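You operate a simulated robot arm through the tools that you are given. There is no shell and no other tool. Be economical: measure what you need, move in short steps, check, and stop when the job is done.

You run a simulated two-armed robot. Do the job below in one go: nothing can be reset, and whatever is moved stays where it is left.

## Task
Put the yellow tube on top of the cover plate. Take the recheck tag and leave it on the fence spot. Put the plate brush on the wrap stand top away on the pack table top. Pick up the label roller with one hand, pass it to the other hand and put it on the board table top. Take the hydraulic jug and leave it on top of the laced coil. Take the white bracket and leave it on the test bench top. The order is free. Set down upright: plate brush, hydraulic jug, white bracket.

Only the result counts: the job must be done as asked and must still hold three seconds after the hand-in. Knocking over, shifting, dropping, spilling or breaking anything else fails it. Lids that push on must go on centred and level and be pressed home; caps that screw on are set level and turned clockwise until they are tight.

## Robot
Two 7-joint arms with fingered hands on one trunk, on a base that drives. Base frame: it is fixed to the floor where the robot stands at the start and does not move with it; the origin is under the middle of the robot, x ahead of it, y to its left, z up; the surface under the hand at the start is at about z = 850. Units: mm, degrees, N and s.
The left shoulder is at the start at [46, 125, 1151], the right one opposite. With the tool pointing down near the work surface each hand reaches from about 440 to 840 mm from the robot's upright axis, wherever it stands, measured 20 degrees to its own side. Places, roughly: board table top [3000, 1100, 800]; cover plate (12x9x4 cm) [500, -3600, 900]; fence spot (18x22 cm) [3320, 1280, 780]; hydraulic jug (12x8x10 cm) [-600, 11000, 900]; label roller (4x9x11 cm) [5100, 1100, 900]; laced coil (31x13x12 cm) [-1200, 11000, 900]; pack table top [-1000, 4900, 800]; plate brush (6x4x13 cm) [3700, -2500, 600]; recheck tag [3750, -1000, 500]; test bench top [-400, 13500, 800]; white bracket (9x6x7 cm) [-1000, 11100, 1200]; yellow tube (2x2x17 cm) [500, 100, 900]. Payload 4 kg a hand.
Tool frame (each hand has its own): the origin (TCP) lies between the finger pads and is the grasp point; the fingertips stand 29 mm ahead of it; z points along the fingers, y is the line along which they close. Largest opening 100 mm; the body of the gripper starts 34 mm behind the TCP. The gripper is a hand of 5 fingers: y runs from the thumb to the fingers, the wrist lies at [-15, -105, -177] in the tool frame, and closing takes about 1.5 s.
Orientation is that of the tool frame in the base frame, as [roll, pitch, yaw] about the fixed x, y, z axes, in that order (R = Rz(yaw) Ry(pitch) Rx(roll)). With the fingers straight down and the wrist toward the robot, the tool's x, y and z point along [0, 1, 0], [1, 0, 0] and [0, 0, -1] of the base frame.

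## Interface
- The arms move only by the tool play_rows. It takes "left_increments", "right_increments" or both (then of equal length, played together; a hand with none holds still); each is a list of rows, each a list of 2 entries, a list of its own where there are three numbers: the shift along the tool's x, y, z in units of 20 mm (1.0 is 20 mm), then the turn, a rotation vector about the tool's x, y, z in units of 8 degrees (1.0 is 8 degrees). In form: [[[tx, ty, tz], [rx, ry, rz]], ...]. A call has 1 to 10 rows; each row shifts and turns the commanded pose from where the row before left it, along the tool's axes as they then stand. "left_gripper" and "right_gripper" are, for a hand that has rows, the finger opening in mm, from 0 to 100, set as the call begins (left out, the last holds). A call with a number of a shift or a turn outside -1 to 1 is refused whole. A row lasts 0.2 s, in which the tool goes at most 50 mm and 8.6 degrees; a call with a longer step from one row to the next is refused whole, and so is a gripper value outside its range. Where a pose cannot be reached the arm comes as near as it can. A force on the tool above 40 N (or 10 N above the force at the start of the call, whichever is more), or a blocked arm, ends the call early, and 0.2 s more pass. The fingers move at their own pace (about 45 mm/s each) and stop on an object; they squeeze with about 28 N. The grip force told is the motor's: it shows also when the fingers shut on nothing. Time passes only in rows, and 0.2 s behind the last, so rows that do not move let the fingers close. It gives the time, the measured TCP pose, the force on the tool (base axes), the opening and the grip force at its end, in the units of the frame above (readings bear some noise), with the torque about the TCP (base axes, N m) and any sound that the robot's microphone picked up.
- Cameras (640 x 400 px; columns grow to the right, rows downward): "scene" is now at [146.3, 11.8, 1288.5]; the picture's right is [0.13, -0.99, 0.00], its down [-0.49, -0.07, -0.87] and it looks along [0.86, 0.11, -0.50] (base axes); focal length 282 px, centre (320, 200). "left" rides on the left gripper at [-66, -86, -121] in its tool frame; the picture's right is [-0.76, -0.31, 0.58], its down [0.59, -0.70, 0.40] and it looks along [0.28, 0.64, 0.71] (tool axes); focal length 247 px, centre (320, 200). "right" rides on the right gripper at [66, -86, -121] in its tool frame; the picture's right is [-0.76, 0.31, -0.58], its down [-0.59, -0.70, 0.40] and it looks along [-0.28, 0.64, 0.71] (tool axes); focal length 247 px, centre (320, 200). There is no depth. A picture from a camera that has moved, and an enlarged one, comes with that camera's place and axes in the base frame and with its lens.
- grab_frame(camera): a new picture of that camera. No time passes.
- lift_body(by): slides the trunk up (or, below 0, down) by that many mm; the arms and the scene camera ride with it, the base frame stays. It gives what a move gives, with no picture.
- base_move(legs): drives the robot by 1 to 6 legs, each [ahead, turn to the left] in mm and degrees, along the robot's own axes; the way and the turn of a leg run together, so that a leg with both is an arc; at most 1500 mm and 180 degrees a leg. The arms and the cameras ride along, it lands a little off, and it stops where it bumps. It gives what a move gives.
- move_fingers(index, middle, ring, little, thumb_bend, thumb_turn, hand): sets how far each is bent, from 0 (flat) to 1 (curled in); at 0.3 the hand is open as for a grip, at 0.7 the pads meet at the TCP. One left out holds its place. A second passes; each finger stops where it meets its share of the squeeze, and holds until it gets a number again. A gripper value or a shape takes the hand back. It gives what a move gives, with no picture; readings hold the bend of each and the force on index, middle, ring, little, thumb and palm. thumb_turn goes from beside the hand (0) to across from the fingers (1), as for a grip.
- hand_shape(shape, hand): the hand has 5 fingers and takes this shape, open, in about a second: jaw (thumb against the fingers, like two jaws); tri (thumb and two fingers); tip (a fingertip pinch); poke (one finger out to press); point (the index stretched); flat (the hand flat); cup (the hand cupped); fist (a fist). The gripper value then closes the fingers along that shape, each until it touches; the sizes above hold for jaw. It gives what a move gives, with no picture.
- turn_head(pan, tilt): turns the head with the scene camera to pan (to the left, within 80 degrees either way) and tilt (down, from -29 to 69), counted from straight ahead of the robot. It gives what a move gives.
- close_up(camera, box): a new picture of the part [left, top, right, bottom] of that camera's present view, enlarged. No time passes.
- sign_off(): hands the job in; it is judged then, once.

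Work in short steps. Places have to be worked out from the pictures, the camera data and where the tool is seen: move nearer, look again, correct. Check each grasp and each placing, and mend what went wrong. You have 196 turns and 192 pictures in all, those below and enlarged ones among them. Open the grippers and draw the arms clear of the work before you hand the job in, unless the task says otherwise.

The tools are called after "Call:" as a command line: name --argument value ..., lists and objects as JSON in quotes. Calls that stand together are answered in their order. play_rows: Moves the arms, as the interface text tells. Its arguments: {"type":"object","properties":{"left_increments":{"type":"array","items":{"type":"array"}},"left_gripper":{"type":"number"},"right_increments":{"type":"array","items":{"type":"array"}},"right_gripper":{"type":"number"}},"required":[]} The other tools are called the same way: lift_body (by) slides the trunk up or down; hand_shape (shape, hand) gives the hand a shape; move_fingers (index, middle, ring, little, thumb_bend, thumb_turn, hand) moves the fingers one by one; base_move (legs) drives the base; turn_head (pan, tilt) turns the head that bears the scene camera; grab_frame (camera) takes a picture; close_up (camera, box) takes an enlarged picture of a part of a camera's view; sign_off () hands the job in.

At the start:

```text
time: 0.0
left_tool_pos: [425.4, 337.1, 1110.5]
left_ee_rot: [-180.0, 0.0, 90.0]
left_ft_force: [1.0, -0.5, 0.3]
left_ft_torque: [0.02, 0.0, 0.0]
left_grip_width: 99.9
left_grasp_force: 0.1
left_shape: jaw
left_bend: [0.3, 0.3, 0.3, 0.3, 0.3, 0.98]
left_finger forces: [0.0, 0.0, 0.0, 0.1, 0.0, 0.0]
right_tool_pos: [488.4, -88.0, 1129.6]
right_ee_rot: [-179.9, 0.0, 89.9]
right_ft_force: [-0.4, 0.7, 0.2]
right_ft_torque: [-0.01, 0.0, 0.02]
right_grip_width: 99.8
right_grasp_force: 0.0
right_shape: jaw
right_bend: [0.3, 0.3, 0.3, 0.3, 0.3, 0.98]
right_finger forces: [0.1, 0.0, 0.1, 0.1, 0.0, 0.1]
trunk travel left (down, up): [-350.0, 397.0]
robot x, y, heading: [0.4, 1.7, 0.2]
head pan, tilt: [7.6, 29.7]
```

scene: 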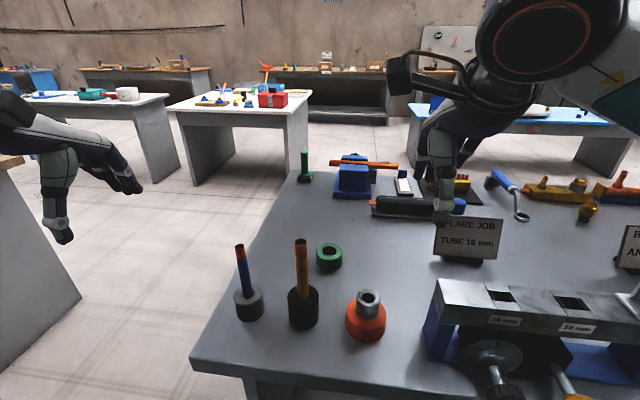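
right: 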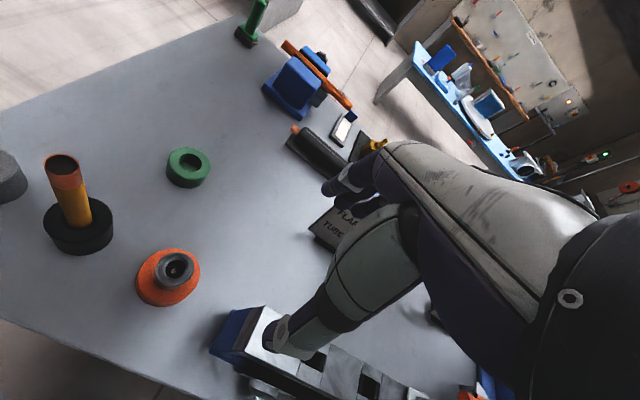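
left: 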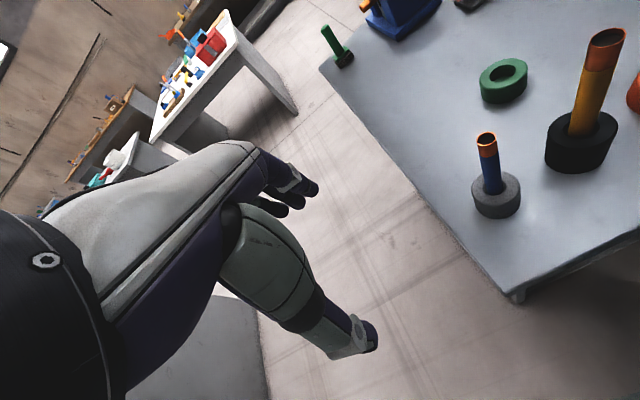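

I judge the yellow tube's top to be at about [474, 82, 1028], standing in a black holder. I'll take a closer look before grasping.

Call:
close_up --camera "scene" --box '[200, 200, 440, 350]'

Call:
close_up --camera "right" --box '[0, 120, 160, 280]'

```text
2.67 times, centred on (320, 275) of scene
camera zoom: at [146.3, 11.8, 1288.5], right [0.13, -0.99, 0.0], down [-0.49, -0.07, -0.87], along [0.86, 0.11, -0.5], focal length 752 px, centre (320, 0)
```

zoom: 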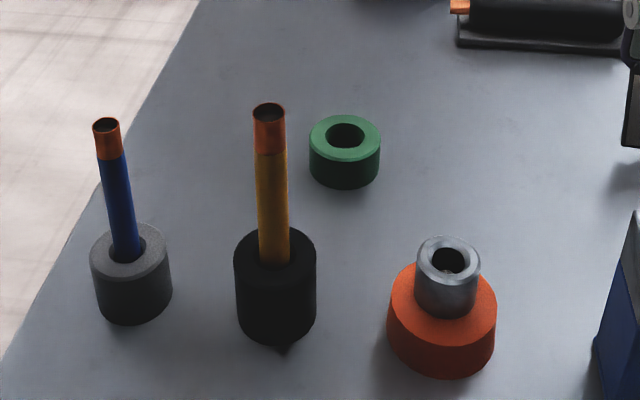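

```text
2.50 times, centred on (80, 200) of right
camera zoom: at [403.3, -23.6, 1250.0], right [0.31, -0.76, 0.58], down [-0.7, -0.59, -0.4], along [0.64, -0.28, -0.71], focal length 617 px, centre (920, 200)
```

zoom: 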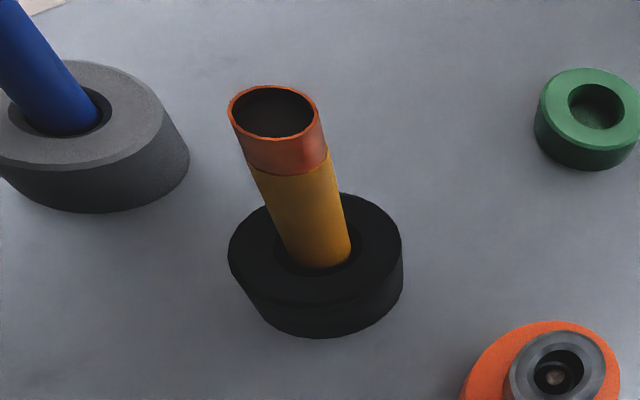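

The tube stands loose in its black socket. I'll bring the right hand over it first, still above its top.

Call:
play_rows --right_increments '[[[1, -0.1, 0], [0, 0, 0]], [[1, -0.1, 0], [0, 0, 0]], [[1, -0.1, 0], [0, 0, 0]], [[1, -0.1, 0], [0, 0, 0]], [[1, -0.1, 0], [0, 0, 0]], [[1, -0.1, 0], [0, 0, 0]], [[1, -0.1, 0], [0, 0, 0]], [[1, 0, 0.5], [0, 0, 0]], [[0.5, 0, 0.5], [0, 0, 0]]]' --right_gripper 100

Call:
grab_frame --camera "right"

Call:
grab_frame --camera "scene"

```text
time: 2.0
left_tool_pos: [424.1, 337.4, 1111.3]
left_ee_rot: [-179.9, 0.0, 89.9]
left_ft_force: [0.1, 0.0, 0.4]
left_ft_torque: [-0.01, -0.02, 0.0]
left_grip_width: 99.6
left_grasp_force: 0.1
left_shape: jaw
left_bend: [0.3, 0.3, 0.3, 0.3, 0.3, 0.98]
left_finger forces: [0.0, 0.0, 0.1, 0.0, 0.0, 0.1]
right_tool_pos: [476.5, 83.6, 1110.2]
right_ee_rot: [-180.0, 0.0, 90.0]
right_ft_force: [0.5, -0.6, -0.8]
right_ft_torque: [-0.02, 0.02, -0.02]
right_grip_width: 99.7
right_grasp_force: 0.1
right_shape: jaw
right_bend: [0.3, 0.3, 0.3, 0.3, 0.3, 0.98]
right_finger forces: [0.0, 0.0, 0.0, 0.1, 0.0, 0.0]
trunk travel left (down, up): [-350.0, 397.0]
robot x, y, heading: [1.6, -3.2, 0.1]
head pan, tilt: [7.6, 29.7]
```

```text
186 pictures are left
camera right: at [390.4, 149.5, 1229.9], right [0.31, -0.76, 0.58], down [-0.7, -0.59, -0.4], along [0.64, -0.28, -0.71], focal length 247 px, centre (320, 200)
```

right: 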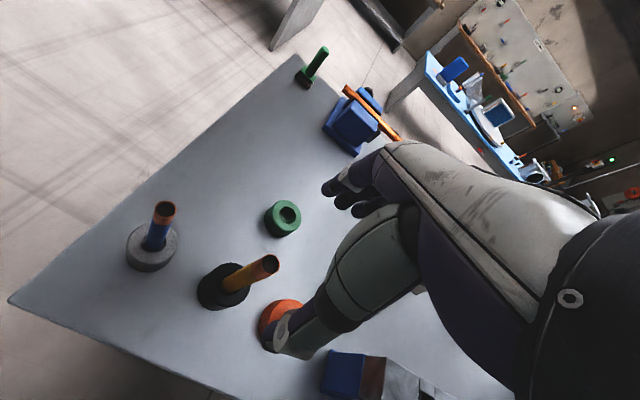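

```text
185 pictures are left
camera scene: at [146.3, 12.0, 1288.5], right [0.13, -0.99, 0.0], down [-0.49, -0.07, -0.87], along [0.86, 0.11, -0.5], focal length 282 px, centre (320, 200)
```

scene: 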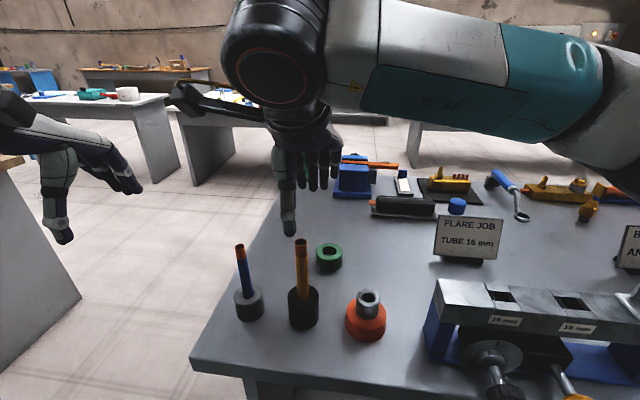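

The hand is centred over the tube to within a few mm. I'll descend to about z = 1000 and close.

Call:
play_rows --right_increments '[[[0, -0.15, 1], [0, 0, 0]], [[0, 0, 1], [0, 0, 0]], [[0, 0, 1], [0, 0, 0]], [[0, 0, 1], [0, 0, 0]], [[0, 0, 1], [0, 0, 0]], [[0, 0, 0.4], [0, 0, 0]]]'

Call:
close_up --camera "scene" --box '[200, 150, 440, 350]'

Call:
grab_frame --camera "left"

```text
time: 3.4
left_tool_pos: [425.3, 338.7, 1110.7]
left_ee_rot: [180.0, 0.0, 90.0]
left_ft_force: [0.0, 0.6, 0.4]
left_ft_torque: [-0.04, 0.03, 0.03]
left_grip_width: 99.6
left_grasp_force: 0.1
left_shape: jaw
left_bend: [0.3, 0.3, 0.3, 0.3, 0.3, 0.98]
left_finger forces: [0.1, 0.1, 0.0, 0.2, 0.0, 0.1]
right_tool_pos: [473.0, 82.1, 1000.3]
right_ee_rot: [-180.0, 0.0, 90.0]
right_ft_force: [1.0, -0.3, -0.1]
right_ft_torque: [-0.03, 0.0, 0.01]
right_grip_width: 100.0
right_grasp_force: 0.1
right_shape: jaw
right_bend: [0.3, 0.3, 0.3, 0.3, 0.3, 0.98]
right_finger forces: [0.1, 0.0, 0.1, 0.0, 0.1, 0.0]
trunk travel left (down, up): [-350.0, 397.0]
robot x, y, heading: [0.4, -1.4, -0.1]
head pan, tilt: [7.6, 29.7]
```

```text
2.00 times, centred on (320, 250) of scene
camera zoom: at [146.3, 11.9, 1288.5], right [0.13, -0.99, 0.0], down [-0.49, -0.07, -0.87], along [0.86, 0.11, -0.5], focal length 564 px, centre (320, 100)
```

zoom: 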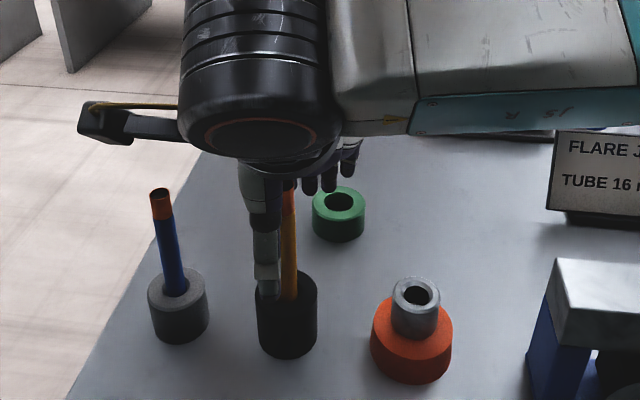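

```text
183 pictures are left
camera left: at [339.8, 271.4, 1232.0], right [-0.31, -0.76, -0.58], down [-0.7, 0.59, -0.4], along [0.64, 0.28, -0.71], focal length 247 px, centre (320, 200)
```

left: 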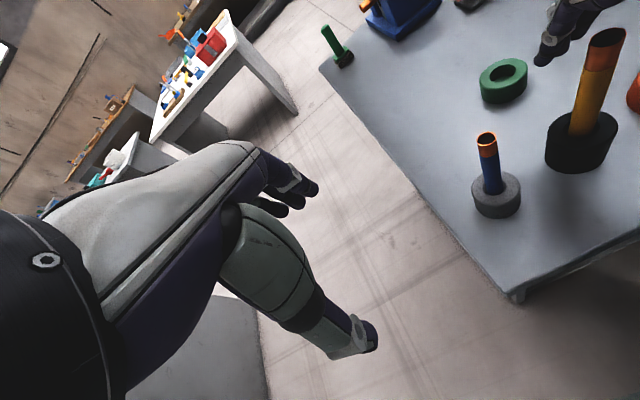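

The tube sits between the thumb and fingers in line with the TCP. I'll close the hand now.

Call:
play_rows --right_increments '[[[0, 0, 0], [0, 0, 0]], [[0, 0, 0], [0, 0, 0]], [[0, 0, 0], [0, 0, 0]], [[0, 0, 0], [0, 0, 0]], [[0, 0, 0], [0, 0, 0]], [[0, 0, 0], [0, 0, 0]], [[0, 0, 0], [0, 0, 0]], [[0, 0, 0], [0, 0, 0]]]' --right_gripper 0

Call:
close_up --camera "scene" --box '[200, 150, 440, 350]'

```text
time: 5.2
left_tool_pos: [424.8, 337.3, 1111.9]
left_ee_rot: [180.0, 0.1, 90.0]
left_ft_force: [0.1, -0.1, 0.5]
left_ft_torque: [-0.01, 0.0, 0.0]
left_grip_width: 99.6
left_grasp_force: 0.0
left_shape: jaw
left_bend: [0.3, 0.3, 0.3, 0.3, 0.3, 0.98]
left_finger forces: [0.0, 0.1, 0.0, 0.0, 0.0, 0.1]
right_tool_pos: [473.7, 82.3, 1000.2]
right_ee_rot: [-180.0, 0.0, 90.0]
right_ft_force: [1.1, 0.2, -0.8]
right_ft_torque: [0.03, -0.03, 0.01]
right_grip_width: 7.4
right_grasp_force: 28.6
right_shape: jaw
right_bend: [0.63, 0.7, 0.7, 0.7, 0.73, 1.0]
right_finger forces: [19.3, 4.4, 0.1, 0.1, 21.4, 0.1]
trunk travel left (down, up): [-350.0, 397.0]
robot x, y, heading: [2.2, 1.9, 0.3]
head pan, tilt: [7.6, 29.7]
```

```text
2.00 times, centred on (320, 250) of scene
camera zoom: at [146.4, 11.9, 1288.4], right [0.13, -0.99, 0.0], down [-0.49, -0.07, -0.87], along [0.86, 0.11, -0.5], focal length 564 px, centre (320, 100)
```

zoom: 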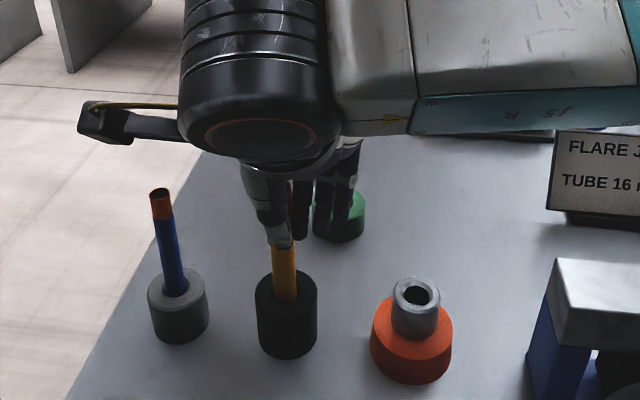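

Only the index and thumb carry load, so the tube sits toward the +y (index) side. I'll open, shift about 9 mm in +y and close again.

Call:
play_rows --right_increments '[[[0, 0, 0], [0, 0, 0]], [[0, 0, 0], [0, 0, 0]], [[0, 0, 0], [0, 0, 0]], [[0, 0, 0], [0, 0, 0]], [[0, 0, 0], [0, 0, 0]], [[0.45, 0, 0], [0, 0, 0]]]' --right_gripper 80

Call:
play_rows --right_increments '[[[0, 0, 0], [0, 0, 0]], [[0, 0, 0], [0, 0, 0]], [[0, 0, 0], [0, 0, 0]], [[0, 0, 0], [0, 0, 0]], [[0, 0, 0], [0, 0, 0]], [[0, 0, 0], [0, 0, 0]], [[0, 0, 0], [0, 0, 0]], [[0, 0, 0], [0, 0, 0]]]' --right_gripper 0

Call:
close_up --camera "scene" --box '[200, 150, 440, 350]'

```text
time: 6.6
left_tool_pos: [425.1, 338.0, 1111.0]
left_ee_rot: [-179.9, 0.1, 90.1]
left_ft_force: [-1.0, 0.3, -0.3]
left_ft_torque: [0.03, -0.01, -0.01]
left_grip_width: 99.9
left_grasp_force: 0.1
left_shape: jaw
left_bend: [0.3, 0.3, 0.3, 0.3, 0.3, 0.98]
left_finger forces: [0.0, 0.1, 0.0, 0.0, 0.0, 0.1]
right_tool_pos: [473.5, 90.8, 1001.3]
right_ee_rot: [180.0, 0.0, 90.0]
right_ft_force: [-0.5, 0.4, 0.8]
right_ft_torque: [-0.01, 0.01, 0.01]
right_grip_width: 79.7
right_grasp_force: 0.0
right_shape: jaw
right_bend: [0.38, 0.33, 0.25, 0.37, 0.31, 0.99]
right_finger forces: [0.0, 0.0, 0.0, 0.1, 0.0, 0.0]
trunk travel left (down, up): [-350.0, 397.0]
robot x, y, heading: [0.6, 3.6, -0.2]
head pan, tilt: [7.6, 29.7]
```

```text
time: 8.4
left_tool_pos: [424.8, 337.5, 1110.9]
left_ee_rot: [-179.9, -0.1, 90.0]
left_ft_force: [-0.2, -0.1, -0.9]
left_ft_torque: [0.03, 0.04, -0.02]
left_grip_width: 99.4
left_grasp_force: 0.0
left_shape: jaw
left_bend: [0.3, 0.3, 0.3, 0.3, 0.3, 0.98]
left_finger forces: [0.0, 0.1, 0.0, 0.0, 0.0, 0.0]
right_tool_pos: [473.1, 91.2, 1001.2]
right_ee_rot: [180.0, 0.0, 90.0]
right_ft_force: [1.4, -1.0, 1.1]
right_ft_torque: [-0.17, -0.12, -0.04]
right_grip_width: 0.3
right_grasp_force: 28.0
right_shape: jaw
right_bend: [0.71, 0.6, 0.7, 0.7, 0.72, 1.0]
right_finger forces: [4.0, 16.2, 0.0, 0.0, 22.9, 0.0]
trunk travel left (down, up): [-350.0, 397.0]
robot x, y, heading: [-1.7, 2.9, -0.1]
head pan, tilt: [7.6, 29.7]
```

```text
2.00 times, centred on (320, 250) of scene
camera zoom: at [146.4, 11.7, 1288.5], right [0.13, -0.99, 0.0], down [-0.49, -0.07, -0.87], along [0.86, 0.11, -0.5], focal length 564 px, centre (320, 100)
```

zoom: 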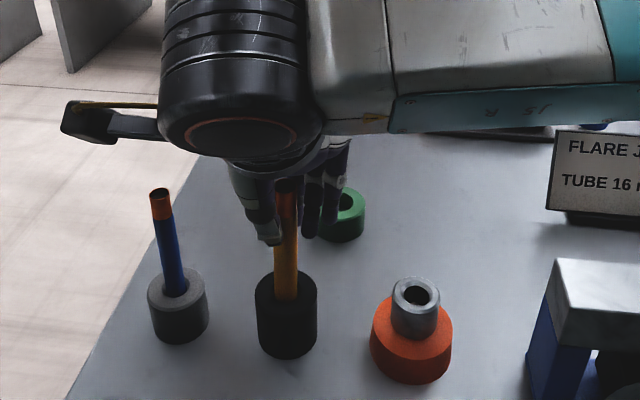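

Now the middle finger carries most of it, so the balance lies between the two positions. I'll shift back about 4 mm so that index and middle oppose the thumb evenly.

Call:
play_rows --right_increments '[[[0, 0, 0], [0, 0, 0]], [[0, 0, 0], [0, 0, 0]], [[0, 0, 0], [0, 0, 0]], [[0, 0, 0], [0, 0, 0]], [[-0.23, 0, -0.1], [0, 0, 0]]]' --right_gripper 60

Call:
play_rows --right_increments '[[[0, 0, 0], [0, 0, 0]], [[0, 0, 0], [0, 0, 0]], [[0, 0, 0], [0, 0, 0]], [[0, 0, 0], [0, 0, 0]], [[0, 0, 0], [0, 0, 0]], [[0, 0, 0], [0, 0, 0]], [[0, 0, 0], [0, 0, 0]], [[0, 0, 0], [0, 0, 0]]]' --right_gripper 0

Call:
close_up --camera "scene" --box '[200, 150, 440, 350]'

```text
time: 9.6
left_tool_pos: [424.9, 338.3, 1111.2]
left_ee_rot: [179.9, 0.0, 90.0]
left_ft_force: [0.2, 0.4, 0.7]
left_ft_torque: [-0.01, 0.04, 0.0]
left_grip_width: 99.6
left_grasp_force: 0.0
left_shape: jaw
left_bend: [0.3, 0.3, 0.3, 0.3, 0.3, 0.98]
left_finger forces: [0.0, 0.1, 0.0, 0.0, 0.0, 0.0]
right_tool_pos: [473.4, 85.9, 1003.4]
right_ee_rot: [-180.0, 0.1, 90.0]
right_ft_force: [0.2, -1.6, -0.9]
right_ft_torque: [-0.02, 0.01, -0.01]
right_grip_width: 59.9
right_grasp_force: 0.1
right_shape: jaw
right_bend: [0.4, 0.39, 0.73, 0.45, 0.31, 1.0]
right_finger forces: [0.0, 0.1, 0.0, 0.0, 0.0, 0.0]
trunk travel left (down, up): [-350.0, 397.0]
robot x, y, heading: [1.9, -1.7, 0.0]
head pan, tilt: [7.6, 29.7]
```

```text
time: 11.4
left_tool_pos: [425.5, 337.3, 1111.5]
left_ee_rot: [-180.0, 0.0, 90.0]
left_ft_force: [0.5, -0.7, 0.2]
left_ft_torque: [0.04, 0.01, 0.01]
left_grip_width: 100.0
left_grasp_force: 0.0
left_shape: jaw
left_bend: [0.3, 0.3, 0.3, 0.3, 0.3, 0.98]
left_finger forces: [0.0, 0.0, 0.0, 0.1, 0.0, 0.1]
right_tool_pos: [473.5, 86.0, 1003.4]
right_ee_rot: [-179.9, 0.0, 90.1]
right_ft_force: [0.5, -0.1, -1.4]
right_ft_torque: [-0.03, -0.02, 0.0]
right_grip_width: 9.5
right_grasp_force: 28.4
right_shape: jaw
right_bend: [0.67, 0.62, 0.7, 0.7, 0.72, 1.0]
right_finger forces: [10.9, 10.8, 0.0, 0.0, 21.6, 0.0]
trunk travel left (down, up): [-350.0, 397.0]
robot x, y, heading: [-2.4, -2.4, 0.2]
head pan, tilt: [7.6, 29.7]
```

```text
2.00 times, centred on (320, 250) of scene
camera zoom: at [146.4, 11.9, 1288.5], right [0.13, -0.99, 0.0], down [-0.49, -0.07, -0.87], along [0.86, 0.11, -0.5], focal length 564 px, centre (320, 100)
```

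zoom: 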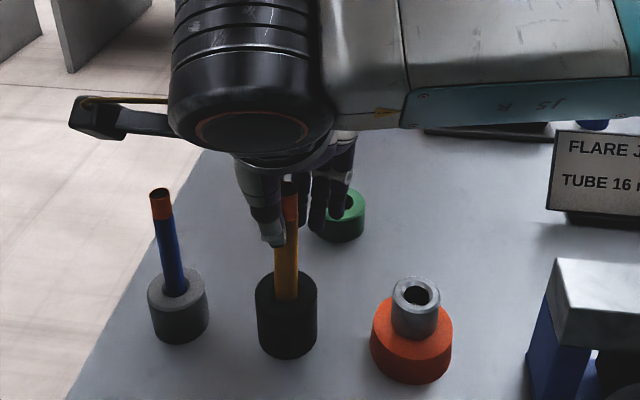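

Index and middle now bear 10.9 and 10.8 N against the thumb, a balanced three-point grip. I'll lift the tube straight up about 180 mm out of the socket.

Call:
play_rows --right_increments '[[[0, 0, -1], [0, 0, 0]], [[0, 0, -1], [0, 0, 0]], [[0, 0, -1], [0, 0, 0]], [[0, 0, -1], [0, 0, 0]], [[0, 0, -1], [0, 0, 0]], [[0, 0, -1], [0, 0, 0]], [[0, 0, -1], [0, 0, 0]], [[0, 0, -1], [0, 0, 0]], [[0, 0, -1], [0, 0, 0]]]'

Call:
grab_frame --camera "scene"

Call:
turn_head --pan -70 --tilt 15

Call:
grab_frame --camera "scene"

```text
time: 13.4
left_tool_pos: [425.5, 336.8, 1112.0]
left_ee_rot: [180.0, 0.1, 90.0]
left_ft_force: [-0.1, 0.7, -1.5]
left_ft_torque: [0.01, -0.01, -0.02]
left_grip_width: 99.8
left_grasp_force: 0.0
left_shape: jaw
left_bend: [0.3, 0.3, 0.3, 0.3, 0.3, 0.98]
left_finger forces: [0.0, 0.0, 0.0, 0.0, 0.1, 0.0]
right_tool_pos: [474.1, 86.0, 1183.6]
right_ee_rot: [180.0, 0.1, 90.0]
right_ft_force: [0.5, -0.4, -1.2]
right_ft_torque: [0.02, -0.03, 0.0]
right_grip_width: 9.3
right_grasp_force: 28.3
right_shape: jaw
right_bend: [0.66, 0.62, 0.7, 0.7, 0.73, 1.0]
right_finger forces: [12.0, 10.5, 0.1, 0.0, 22.0, 0.0]
trunk travel left (down, up): [-350.0, 397.0]
robot x, y, heading: [-1.9, 0.4, 0.1]
head pan, tilt: [7.6, 29.7]
```

```text
179 pictures are left
camera scene: at [146.1, 11.9, 1288.5], right [0.13, -0.99, 0.0], down [-0.49, -0.07, -0.87], along [0.86, 0.11, -0.5], focal length 282 px, centre (320, 200)
```

scene: 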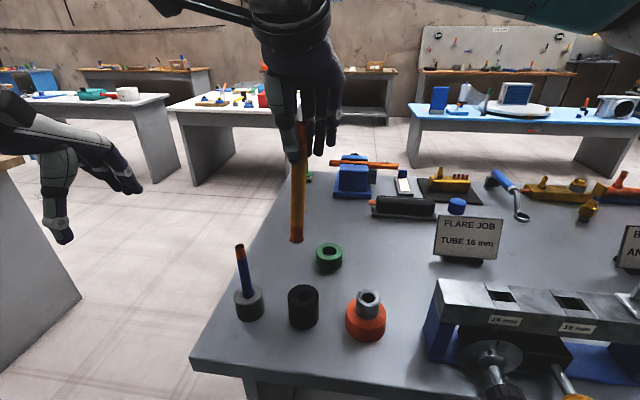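

```text
time: 14.9
left_tool_pos: [424.9, 338.3, 1110.9]
left_ee_rot: [-179.9, 0.0, 89.9]
left_ft_force: [-0.2, -0.9, -0.2]
left_ft_torque: [0.01, -0.01, 0.02]
left_grip_width: 99.9
left_grasp_force: 0.1
left_shape: jaw
left_bend: [0.3, 0.3, 0.3, 0.3, 0.3, 0.98]
left_finger forces: [0.0, 0.1, 0.0, 0.0, 0.0, 0.1]
right_tool_pos: [473.7, 86.4, 1183.8]
right_ee_rot: [180.0, 0.0, 90.1]
right_ft_force: [-0.2, -0.4, -0.2]
right_ft_torque: [0.0, -0.01, -0.03]
right_grip_width: 8.8
right_grasp_force: 28.0
right_shape: jaw
right_bend: [0.66, 0.62, 0.7, 0.7, 0.73, 1.0]
right_finger forces: [12.0, 10.5, 0.1, 0.0, 21.9, 0.1]
trunk travel left (down, up): [-350.0, 397.0]
robot x, y, heading: [1.5, 0.1, -0.0]
head pan, tilt: [-70.0, 15.0]
```

```text
178 pictures are left
camera scene: at [88.6, -87.8, 1312.2], right [-0.94, -0.34, 0.0], down [-0.09, 0.24, -0.97], along [0.33, -0.91, -0.26], focal length 282 px, centre (320, 200)
```

scene: 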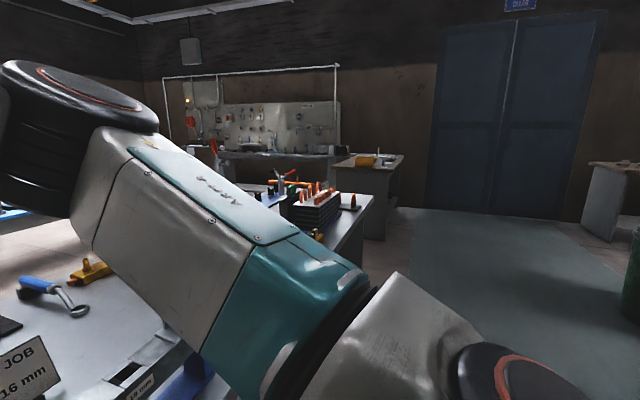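

The tube is lifted clean. Before driving I'll look to the left too, to know what surrounds the robot.

Call:
turn_head --pan 80 --tilt 20

Call:
grab_frame --camera "scene"

```text
time: 17.2
left_tool_pos: [425.6, 337.5, 1110.4]
left_ee_rot: [179.9, 0.0, 90.0]
left_ft_force: [-0.7, 0.4, 0.4]
left_ft_torque: [0.03, 0.03, 0.01]
left_grip_width: 100.0
left_grasp_force: 0.2
left_shape: jaw
left_bend: [0.3, 0.3, 0.3, 0.3, 0.3, 0.98]
left_finger forces: [0.0, 0.0, 0.0, 0.0, 0.0, 0.0]
right_tool_pos: [474.5, 86.0, 1184.6]
right_ee_rot: [180.0, 0.0, 90.0]
right_ft_force: [0.0, -0.7, 0.0]
right_ft_torque: [0.01, 0.01, -0.01]
right_grip_width: 8.8
right_grasp_force: 28.3
right_shape: jaw
right_bend: [0.66, 0.62, 0.7, 0.7, 0.73, 1.0]
right_finger forces: [12.1, 10.6, 0.1, 0.0, 21.8, 0.0]
trunk travel left (down, up): [-350.0, 397.0]
robot x, y, heading: [1.0, 0.8, 0.1]
head pan, tilt: [80.0, 20.0]
```

```text
177 pictures are left
camera scene: at [72.8, 91.7, 1304.1], right [0.98, -0.17, 0.0], down [-0.06, -0.34, -0.94], along [0.16, 0.93, -0.34], focal length 282 px, centre (320, 200)
```

scene: 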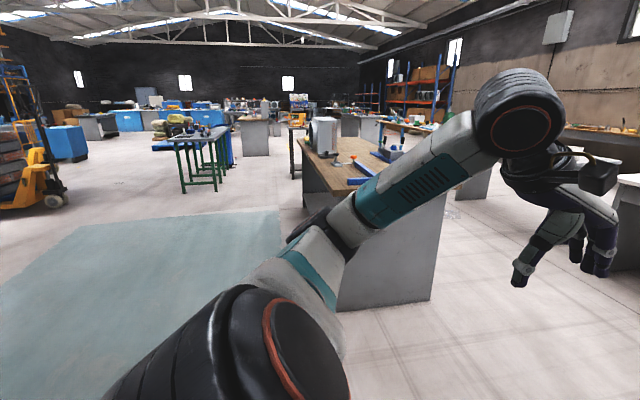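

Ample open floor behind and to the left. I'll back off 450 mm, turn right 90° and drive toward the cover plate's table, stopping well short to look.

Call:
base_move --legs '[[-450, 0], [0, -90], [1300, 0], [1100, 0]]'

Call:
turn_head --pan 30 --tilt 20

Call:
grab_frame --camera "scene"

```text
time: 35.1
left_tool_pos: [-80.6, -2803.0, 1111.4]
left_ee_rot: [-179.9, 0.0, -0.3]
left_ft_force: [-0.4, -0.5, -0.2]
left_ft_torque: [-0.01, -0.03, 0.03]
left_grip_width: 99.9
left_grasp_force: 0.1
left_shape: jaw
left_bend: [0.3, 0.3, 0.3, 0.3, 0.3, 0.98]
left_finger forces: [0.0, 0.1, 0.1, 0.1, 0.1, 0.0]
right_tool_pos: [-331.5, -2850.1, 1183.3]
right_ee_rot: [-180.0, -0.1, -0.3]
right_ft_force: [-0.2, -0.5, -0.7]
right_ft_torque: [-0.01, -0.06, 0.03]
right_grip_width: 9.1
right_grasp_force: 27.7
right_shape: jaw
right_bend: [0.66, 0.62, 0.7, 0.7, 0.73, 1.0]
right_finger forces: [12.3, 10.5, 0.0, 0.0, 21.4, 0.0]
trunk travel left (down, up): [-350.0, 397.0]
robot x, y, heading: [-419.9, -2379.0, -90.4]
head pan, tilt: [80.0, 20.0]
```

```text
time: 36.3
left_tool_pos: [-80.5, -2802.9, 1110.3]
left_ee_rot: [179.9, 0.0, -0.2]
left_ft_force: [0.1, 0.0, -1.3]
left_ft_torque: [-0.01, 0.03, 0.0]
left_grip_width: 99.6
left_grasp_force: 0.1
left_shape: jaw
left_bend: [0.3, 0.3, 0.3, 0.3, 0.3, 0.98]
left_finger forces: [0.0, 0.1, 0.0, 0.0, 0.0, 0.1]
right_tool_pos: [-333.0, -2849.7, 1184.4]
right_ee_rot: [180.0, -0.1, -0.2]
right_ft_force: [-0.2, 0.1, -1.1]
right_ft_torque: [0.02, -0.01, 0.0]
right_grip_width: 9.0
right_grasp_force: 28.2
right_shape: jaw
right_bend: [0.66, 0.62, 0.7, 0.7, 0.73, 1.0]
right_finger forces: [12.3, 10.5, 0.0, 0.0, 21.4, 0.0]
trunk travel left (down, up): [-350.0, 397.0]
robot x, y, heading: [-413.2, -2379.9, -90.4]
head pan, tilt: [30.0, 20.0]
```

```text
176 pictures are left
camera scene: at [-370.4, -2514.3, 1304.0], right [-0.87, -0.5, 0.0], down [-0.17, 0.3, -0.94], along [0.47, -0.82, -0.34], focal length 282 px, centre (320, 200)
```

scene: 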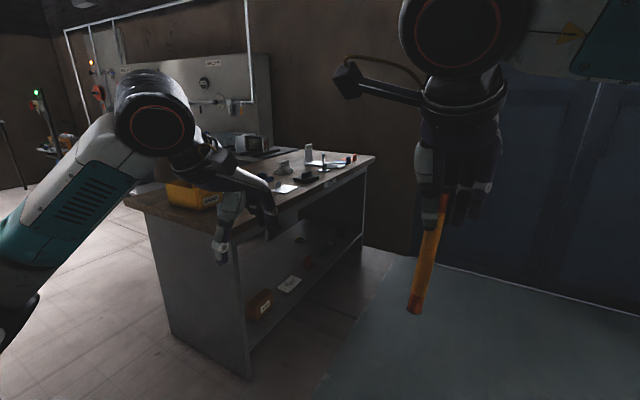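

The plate's table stands to the front left with its long open side facing −x. I'll drive to y ≈ −3400, turn left to face it and look.

Call:
base_move --legs '[[1020, 0], [0, 90.4]]'

Call:
turn_head --pan 0 --tilt 25

Call:
grab_frame --camera "scene"

```text
time: 45.3
left_tool_pos: [13.5, -3038.9, 1110.8]
left_ee_rot: [-179.9, 0.1, 88.4]
left_ft_force: [0.4, 0.2, -0.1]
left_ft_torque: [-0.01, 0.0, 0.03]
left_grip_width: 99.8
left_grasp_force: 0.2
left_shape: jaw
left_bend: [0.3, 0.3, 0.3, 0.3, 0.3, 0.98]
left_finger forces: [0.0, 0.1, 0.1, 0.0, 0.0, 0.0]
right_tool_pos: [54.7, -3292.1, 1184.8]
right_ee_rot: [-180.0, 0.0, 88.2]
right_ft_force: [-0.1, 0.0, 0.1]
right_ft_torque: [0.0, 0.01, 0.01]
right_grip_width: 8.8
right_grasp_force: 27.6
right_shape: jaw
right_bend: [0.67, 0.62, 0.7, 0.7, 0.73, 1.0]
right_finger forces: [12.5, 10.6, 0.0, 0.0, 21.1, 0.0]
trunk travel left (down, up): [-350.0, 397.0]
robot x, y, heading: [-425.3, -3366.9, -1.7]
head pan, tilt: [30.0, 20.0]
```

```text
time: 46.2
left_tool_pos: [13.4, -3039.6, 1111.6]
left_ee_rot: [180.0, 0.1, 88.1]
left_ft_force: [-0.3, 0.6, 0.6]
left_ft_torque: [0.02, 0.01, 0.03]
left_grip_width: 99.7
left_grasp_force: 0.2
left_shape: jaw
left_bend: [0.3, 0.3, 0.3, 0.3, 0.3, 0.98]
left_finger forces: [0.0, 0.1, 0.0, 0.0, 0.1, 0.0]
right_tool_pos: [55.7, -3292.8, 1183.9]
right_ee_rot: [180.0, 0.0, 88.1]
right_ft_force: [-0.3, -0.1, -1.6]
right_ft_torque: [-0.02, -0.02, 0.01]
right_grip_width: 9.0
right_grasp_force: 28.4
right_shape: jaw
right_bend: [0.67, 0.62, 0.7, 0.7, 0.73, 1.0]
right_finger forces: [12.4, 10.6, 0.1, 0.1, 21.0, 0.1]
trunk travel left (down, up): [-350.0, 397.0]
robot x, y, heading: [-420.5, -3363.1, -2.0]
head pan, tilt: [0.0, 25.0]
```

```text
175 pictures are left
camera scene: at [-272.5, -3368.7, 1296.0], right [-0.03, -1.0, 0.0], down [-0.42, 0.01, -0.91], along [0.91, -0.03, -0.42], focal length 282 px, centre (320, 200)
```

scene: 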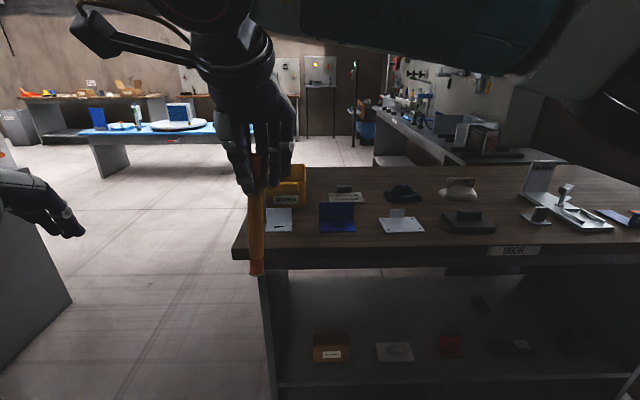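

Several plates lie on this table; I'll zoom in to identify the cover plate.

Call:
close_up --camera "scene" --box '[240, 150, 520, 275]'

```text
2.29 times, centred on (380, 212) of scene
camera zoom: at [-272.5, -3368.7, 1296.0], right [-0.03, -1.0, 0.0], down [-0.42, 0.01, -0.91], along [0.91, -0.03, -0.42], focal length 644 px, centre (183, 171)
```

zoom: 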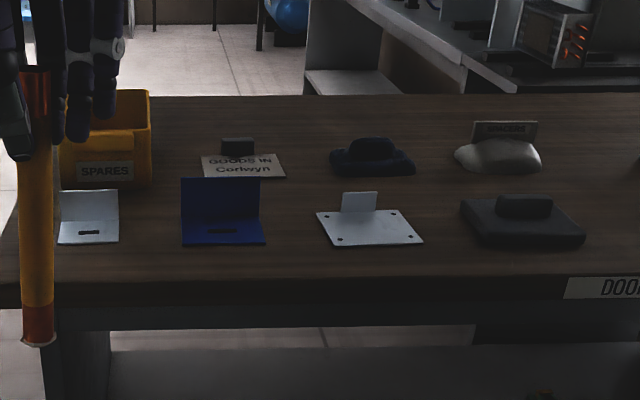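

The white plate with four corner holes and an upright tab, at about [475, −3640], matches the cover plate. I'll drive 300 mm closer and look down at it.

Call:
base_move --legs '[[300, 1.8]]'

Call:
turn_head --pan -25 --tilt 35

Call:
grab_frame --camera "scene"

Call:
grab_frame --camera "right"

```text
time: 48.3
left_tool_pos: [302.0, -3029.8, 1110.4]
left_ee_rot: [-179.9, 0.1, 90.1]
left_ft_force: [-0.2, -0.8, -0.5]
left_ft_torque: [0.0, 0.0, 0.03]
left_grip_width: 99.6
left_grasp_force: 0.1
left_shape: jaw
left_bend: [0.3, 0.3, 0.3, 0.3, 0.3, 0.98]
left_finger forces: [0.0, 0.1, 0.1, 0.0, 0.0, 0.1]
right_tool_pos: [351.7, -3281.9, 1183.3]
right_ee_rot: [-179.9, 0.0, 90.1]
right_ft_force: [0.5, -0.1, -1.3]
right_ft_torque: [0.01, -0.01, -0.02]
right_grip_width: 8.6
right_grasp_force: 27.4
right_shape: jaw
right_bend: [0.66, 0.62, 0.7, 0.7, 0.73, 1.0]
right_finger forces: [12.6, 10.7, 0.1, 0.0, 21.0, 0.1]
trunk travel left (down, up): [-350.0, 397.0]
robot x, y, heading: [-120.0, -3367.8, 0.3]
head pan, tilt: [0.0, 25.0]
```

```text
time: 49.1
left_tool_pos: [301.6, -3030.0, 1111.0]
left_ee_rot: [-179.9, 0.0, 90.2]
left_ft_force: [-0.2, 0.0, 0.0]
left_ft_torque: [-0.03, 0.03, -0.02]
left_grip_width: 99.7
left_grasp_force: 0.0
left_shape: jaw
left_bend: [0.3, 0.3, 0.3, 0.3, 0.3, 0.98]
left_finger forces: [0.0, 0.0, 0.0, 0.0, 0.0, 0.0]
right_tool_pos: [350.9, -3281.4, 1184.2]
right_ee_rot: [180.0, -0.1, 90.1]
right_ft_force: [0.6, -0.2, -0.7]
right_ft_torque: [-0.03, -0.02, 0.0]
right_grip_width: 8.8
right_grasp_force: 28.5
right_shape: jaw
right_bend: [0.66, 0.62, 0.7, 0.7, 0.73, 1.0]
right_finger forces: [12.5, 10.5, 0.1, 0.0, 21.1, 0.0]
trunk travel left (down, up): [-350.0, 397.0]
robot x, y, heading: [-120.9, -3371.2, 0.3]
head pan, tilt: [-25.0, 35.0]
```

```text
173 pictures are left
camera scene: at [14.1, -3405.3, 1280.2], right [-0.42, -0.91, 0.0], down [-0.52, 0.24, -0.82], along [0.74, -0.34, -0.57], focal length 282 px, centre (320, 200)
```

scene: 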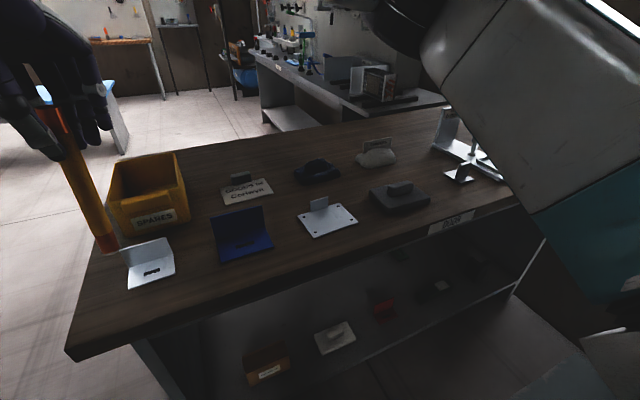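

```text
172 pictures are left
camera right: at [265.5, -3216.8, 1304.3], right [0.31, -0.76, 0.58], down [-0.7, -0.59, -0.4], along [0.64, -0.28, -0.71], focal length 247 px, centre (320, 200)
```

right: 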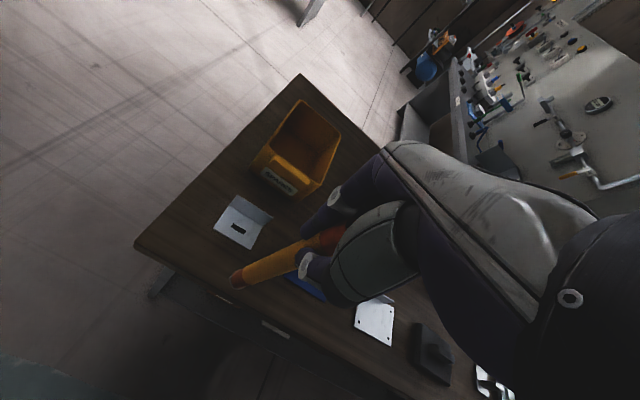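

Triangulated, the plate's top centre lies at about [466, −3631, 870]. I'll zoom in on it for its corners while moving the tube toward it, still high.

Call:
close_up --camera "scene" --box '[270, 180, 380, 250]'

Call:
play_rows --right_increments '[[[-1, 0.3, 0], [0, 0, 0]], [[-1, 0.3, 0], [0, 0, 0]], [[-1, 0.3, 0], [0, 0, 0]], [[-1, 0.3, 0], [0, 0, 0]], [[-1, 0.3, 0], [0, 0, 0]], [[-1, 0.3, 0], [0, 0, 0]], [[-1, 0.3, 0], [0, 0, 0]], [[-1, 0.3, 0], [0, 0, 0]], [[-1, 0.3, 0], [0, 0, 0]], [[-1, 0.3, 0], [0, 0, 0]]]'

Call:
play_rows --right_increments '[[[-1, 0.3, 0.3], [0, 0, 0]], [[-1, 0.3, 0.3], [0, 0, 0]], [[-1, 0.3, 0.3], [0, 0, 0]], [[-1, 0.3, 0.3], [0, 0, 0]], [[-1, 0.3, 0.3], [0, 0, 0]], [[-1, 0.2, 0.3], [0, 0, 0]], [[-0.9, 0, 0.3], [0, 0, 0]]]'

Call:
grab_frame --camera "scene"

```text
5.71 times, centred on (325, 215) of scene
camera zoom: at [14.1, -3405.3, 1280.2], right [-0.42, -0.91, 0.0], down [-0.52, 0.24, -0.82], along [0.74, -0.34, -0.57], focal length 1611 px, centre (291, 114)
```

zoom: 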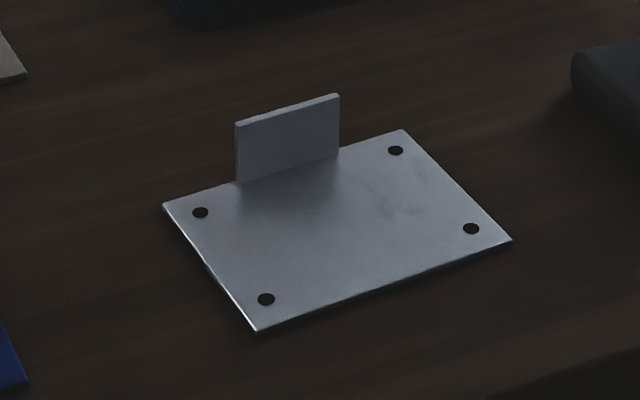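

```text
time: 51.4
left_tool_pos: [300.8, -3029.8, 1110.8]
left_ee_rot: [-180.0, 0.0, 90.2]
left_ft_force: [0.1, -1.3, -0.4]
left_ft_torque: [0.02, 0.0, -0.01]
left_grip_width: 99.8
left_grasp_force: 0.1
left_shape: jaw
left_bend: [0.3, 0.3, 0.3, 0.3, 0.3, 0.98]
left_finger forces: [0.1, 0.0, 0.1, 0.0, 0.0, 0.0]
right_tool_pos: [412.1, -3481.1, 1185.4]
right_ee_rot: [180.0, -0.1, 90.2]
right_ft_force: [-0.2, -0.5, -0.3]
right_ft_torque: [0.03, -0.04, 0.02]
right_grip_width: 8.8
right_grasp_force: 27.7
right_shape: jaw
right_bend: [0.67, 0.62, 0.7, 0.7, 0.73, 1.0]
right_finger forces: [12.6, 10.8, 0.0, 0.0, 21.0, 0.0]
trunk travel left (down, up): [-350.0, 397.0]
robot x, y, heading: [-123.6, -3369.8, 0.1]
head pan, tilt: [-25.0, 35.0]
```

```text
time: 53.0
left_tool_pos: [302.8, -3029.9, 1111.9]
left_ee_rot: [-180.0, 0.0, 90.2]
left_ft_force: [0.0, 0.1, -0.5]
left_ft_torque: [-0.02, 0.01, 0.03]
left_grip_width: 99.5
left_grasp_force: 0.0
left_shape: jaw
left_bend: [0.3, 0.3, 0.3, 0.3, 0.3, 0.98]
left_finger forces: [0.0, 0.0, 0.0, 0.1, 0.0, 0.0]
right_tool_pos: [445.7, -3620.7, 1140.2]
right_ee_rot: [180.0, 0.0, 90.1]
right_ft_force: [0.8, 0.6, -0.7]
right_ft_torque: [0.01, -0.01, -0.03]
right_grip_width: 8.5
right_grasp_force: 27.8
right_shape: jaw
right_bend: [0.67, 0.62, 0.7, 0.7, 0.74, 1.0]
right_finger forces: [12.7, 10.8, 0.0, 0.0, 21.0, 0.0]
trunk travel left (down, up): [-350.0, 397.0]
robot x, y, heading: [-126.9, -3370.6, -0.2]
head pan, tilt: [-25.0, 35.0]
```

```text
170 pictures are left
camera scene: at [14.0, -3406.0, 1280.2], right [-0.42, -0.91, 0.0], down [-0.52, 0.24, -0.82], along [0.74, -0.34, -0.57], focal length 282 px, centre (320, 200)
```

scene: 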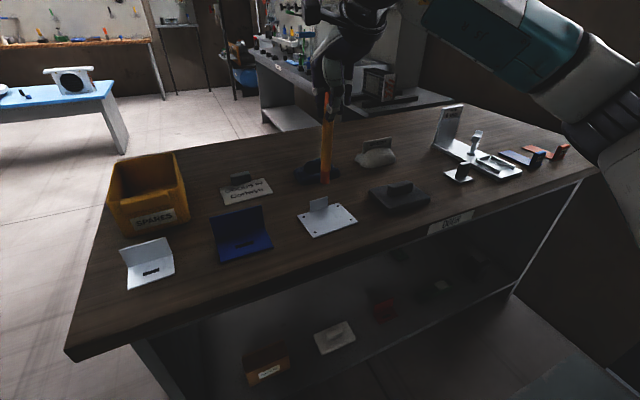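

The plate top spans x ≈ 427–512 with the tab at its back edge; its centre is about [470, −3634]. I'll bring the tube above it and lower until the tube's foot is about 20 mm above the plate.

Call:
play_rows --right_increments '[[[-0.8, 1, 0], [0, 0, 0]], [[0, 0, 1], [0, 0, 0]], [[0, 0, 1], [0, 0, 0]], [[0, 0, 1], [0, 0, 0]], [[0, 0, 1], [0, 0, 0]], [[0, 0, 0.7], [0, 0, 0]]]'

Call:
close_up --camera "scene" --box '[240, 90, 400, 250]'

Call:
grab_frame --camera "right"

```text
time: 54.4
left_tool_pos: [302.1, -3030.1, 1110.7]
left_ee_rot: [-179.9, 0.0, 90.2]
left_ft_force: [-0.4, 0.9, 0.8]
left_ft_torque: [-0.02, 0.01, 0.0]
left_grip_width: 99.7
left_grasp_force: 0.0
left_shape: jaw
left_bend: [0.3, 0.3, 0.3, 0.3, 0.3, 0.98]
left_finger forces: [0.1, 0.0, 0.0, 0.0, 0.0, 0.0]
right_tool_pos: [466.6, -3632.5, 1049.4]
right_ee_rot: [180.0, -0.1, 90.1]
right_ft_force: [-0.8, -0.1, -0.8]
right_ft_torque: [0.01, -0.02, 0.02]
right_grip_width: 8.6
right_grasp_force: 28.3
right_shape: jaw
right_bend: [0.67, 0.62, 0.7, 0.7, 0.74, 1.0]
right_finger forces: [12.7, 10.9, 0.1, 0.0, 21.0, 0.0]
trunk travel left (down, up): [-350.0, 397.0]
robot x, y, heading: [-121.6, -3370.3, 0.2]
head pan, tilt: [-25.0, 35.0]
```

```text
2.50 times, centred on (320, 170) of scene
camera zoom: at [14.1, -3405.7, 1280.2], right [-0.42, -0.91, 0.0], down [-0.52, 0.24, -0.82], along [0.74, -0.34, -0.57], focal length 705 px, centre (320, 275)
```

zoom: 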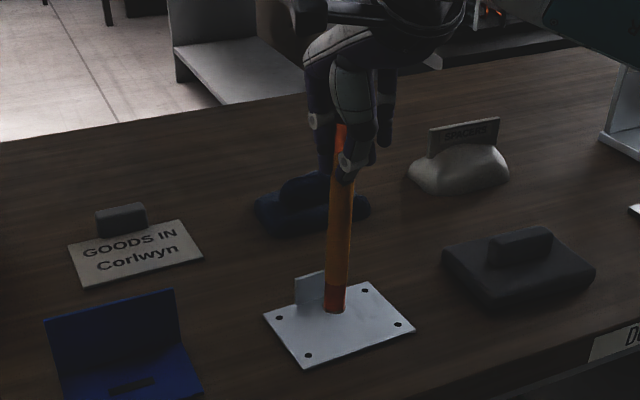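

```text
168 pictures are left
camera right: at [379.8, -3568.5, 1168.1], right [0.31, -0.76, 0.58], down [-0.7, -0.59, -0.4], along [0.64, -0.28, -0.71], focal length 247 px, centre (320, 200)
```

right: 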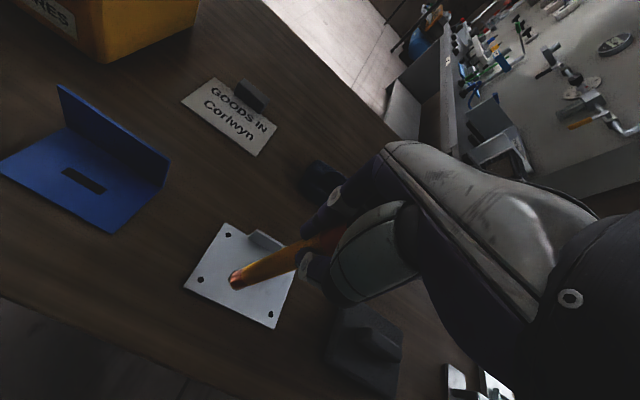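

Both views put the tube's foot at about [460, −3626, 896], slightly toward the plate's front-left, and the tube seems to lean a little. I'll shift by [+12, −10] and zoom in to measure the lean.

Call:
play_rows --right_increments '[[[-0.5, 0.6, 0], [0, 0, 0]], [[0, 0, 0], [0, 0, 0]]]'

Call:
close_up --camera "scene" --box '[290, 120, 370, 240]'

Call:
close_up --camera "right" --box '[170, 200, 330, 340]'

```text
time: 55.0
left_tool_pos: [301.6, -3029.5, 1111.4]
left_ee_rot: [180.0, 0.0, 90.1]
left_ft_force: [0.2, -0.3, 0.7]
left_ft_torque: [0.01, 0.0, 0.04]
left_grip_width: 99.8
left_grasp_force: 0.1
left_shape: jaw
left_bend: [0.3, 0.3, 0.3, 0.3, 0.3, 0.98]
left_finger forces: [0.0, 0.0, 0.1, 0.0, 0.0, 0.0]
right_tool_pos: [477.2, -3643.6, 1049.4]
right_ee_rot: [180.0, -0.1, 90.1]
right_ft_force: [0.4, 0.2, -0.4]
right_ft_torque: [0.02, 0.0, -0.03]
right_grip_width: 8.9
right_grasp_force: 28.9
right_shape: jaw
right_bend: [0.67, 0.62, 0.7, 0.7, 0.74, 1.0]
right_finger forces: [12.7, 10.9, 0.0, 0.0, 21.0, 0.1]
trunk travel left (down, up): [-350.0, 397.0]
robot x, y, heading: [-124.0, -3365.9, 0.2]
head pan, tilt: [-25.0, 35.0]
```

```text
3.33 times, centred on (330, 180) of scene
camera zoom: at [13.9, -3405.5, 1280.2], right [-0.42, -0.91, 0.0], down [-0.52, 0.24, -0.82], along [0.74, -0.34, -0.57], focal length 940 px, centre (287, 267)
```

zoom: 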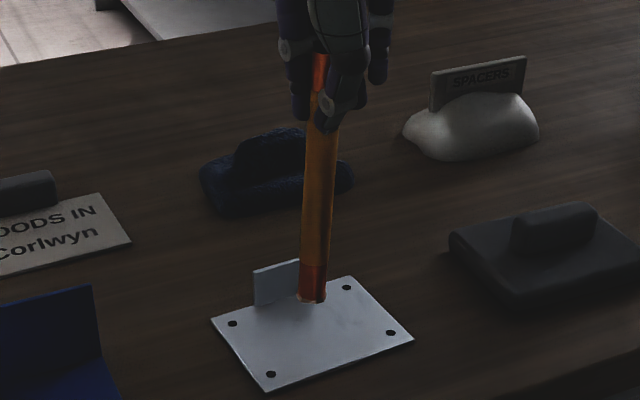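

```text
2.86 times, centred on (250, 270) of right
camera zoom: at [391.9, -3579.0, 1168.9], right [0.31, -0.76, 0.58], down [-0.7, -0.59, -0.4], along [0.64, -0.28, -0.71], focal length 706 px, centre (520, 0)
```

zoom: 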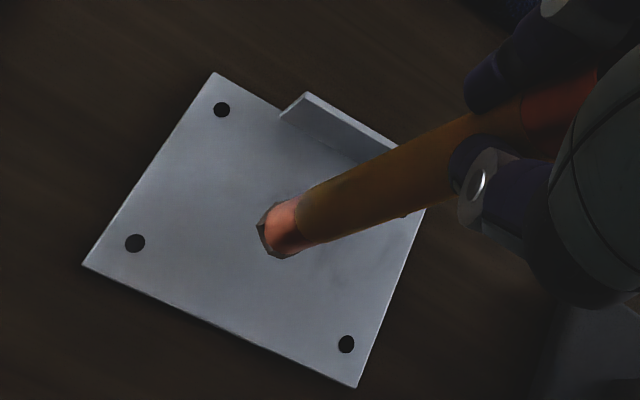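

The tube leans about 2° (its top toward −y), and its foot will land near the plate's centre. I'll straighten the hand by that amount and lower gently until contact.

Call:
play_rows --right_increments '[[[0, 0.3, 0], [-0.15, -0.25, 0]], [[0, 0, 0.3], [0, 0, 0]], [[0, 0, 0.3], [0, 0, 0]], [[0, 0, 0.2], [0, 0, 0]], [[0, 0, 0], [0, 0, 0]]]'

Call:
close_up --camera "right" --box '[170, 200, 330, 340]'

Call:
close_up --camera "scene" --box '[290, 120, 370, 240]'

```text
time: 56.1
left_tool_pos: [301.2, -3030.2, 1111.2]
left_ee_rot: [180.0, 0.0, 90.2]
left_ft_force: [-0.8, 0.0, -0.1]
left_ft_torque: [-0.01, 0.03, 0.02]
left_grip_width: 99.5
left_grasp_force: 0.0
left_shape: jaw
left_bend: [0.3, 0.3, 0.3, 0.3, 0.3, 0.98]
left_finger forces: [0.1, 0.1, 0.0, 0.0, 0.0, 0.0]
right_tool_pos: [483.8, -3644.1, 1032.8]
right_ee_rot: [178.8, 2.1, 90.1]
right_ft_force: [0.0, -0.1, -0.4]
right_ft_torque: [0.01, 0.03, -0.05]
right_grip_width: 9.0
right_grasp_force: 28.3
right_shape: jaw
right_bend: [0.67, 0.62, 0.7, 0.7, 0.74, 1.0]
right_finger forces: [12.6, 11.0, 0.1, 0.0, 21.1, 0.1]
trunk travel left (down, up): [-350.0, 397.0]
robot x, y, heading: [-126.6, -3370.2, -0.1]
head pan, tilt: [-25.0, 35.0]
```

```text
2.86 times, centred on (250, 270) of right
camera zoom: at [395.6, -3576.7, 1148.3], right [0.3, -0.74, 0.61], down [-0.69, -0.6, -0.39], along [0.66, -0.31, -0.69], focal length 706 px, centre (520, 0)
```

zoom: 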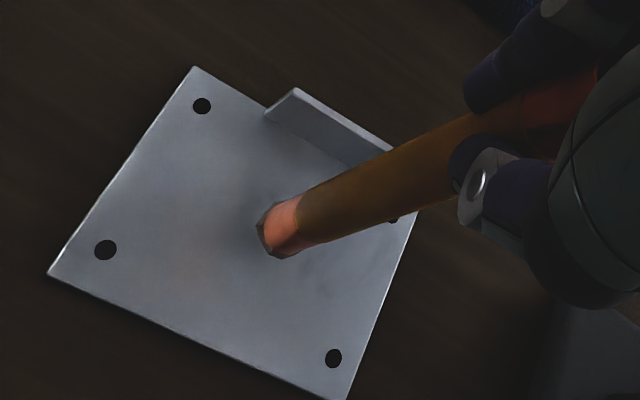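

```text
3.33 times, centred on (330, 180) of scene
camera zoom: at [14.0, -3405.6, 1280.2], right [-0.42, -0.91, 0.0], down [-0.52, 0.24, -0.82], along [0.74, -0.34, -0.57], focal length 940 px, centre (287, 267)
```

zoom: 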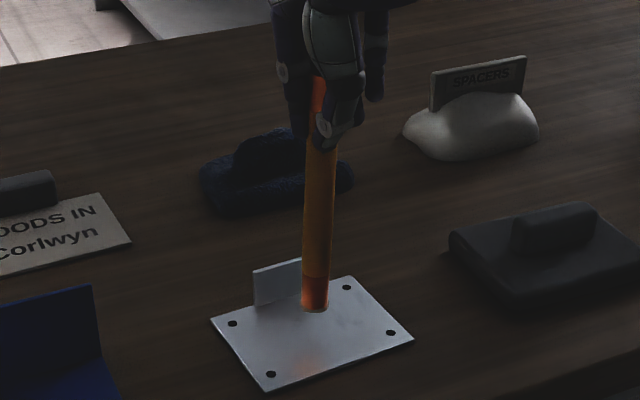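

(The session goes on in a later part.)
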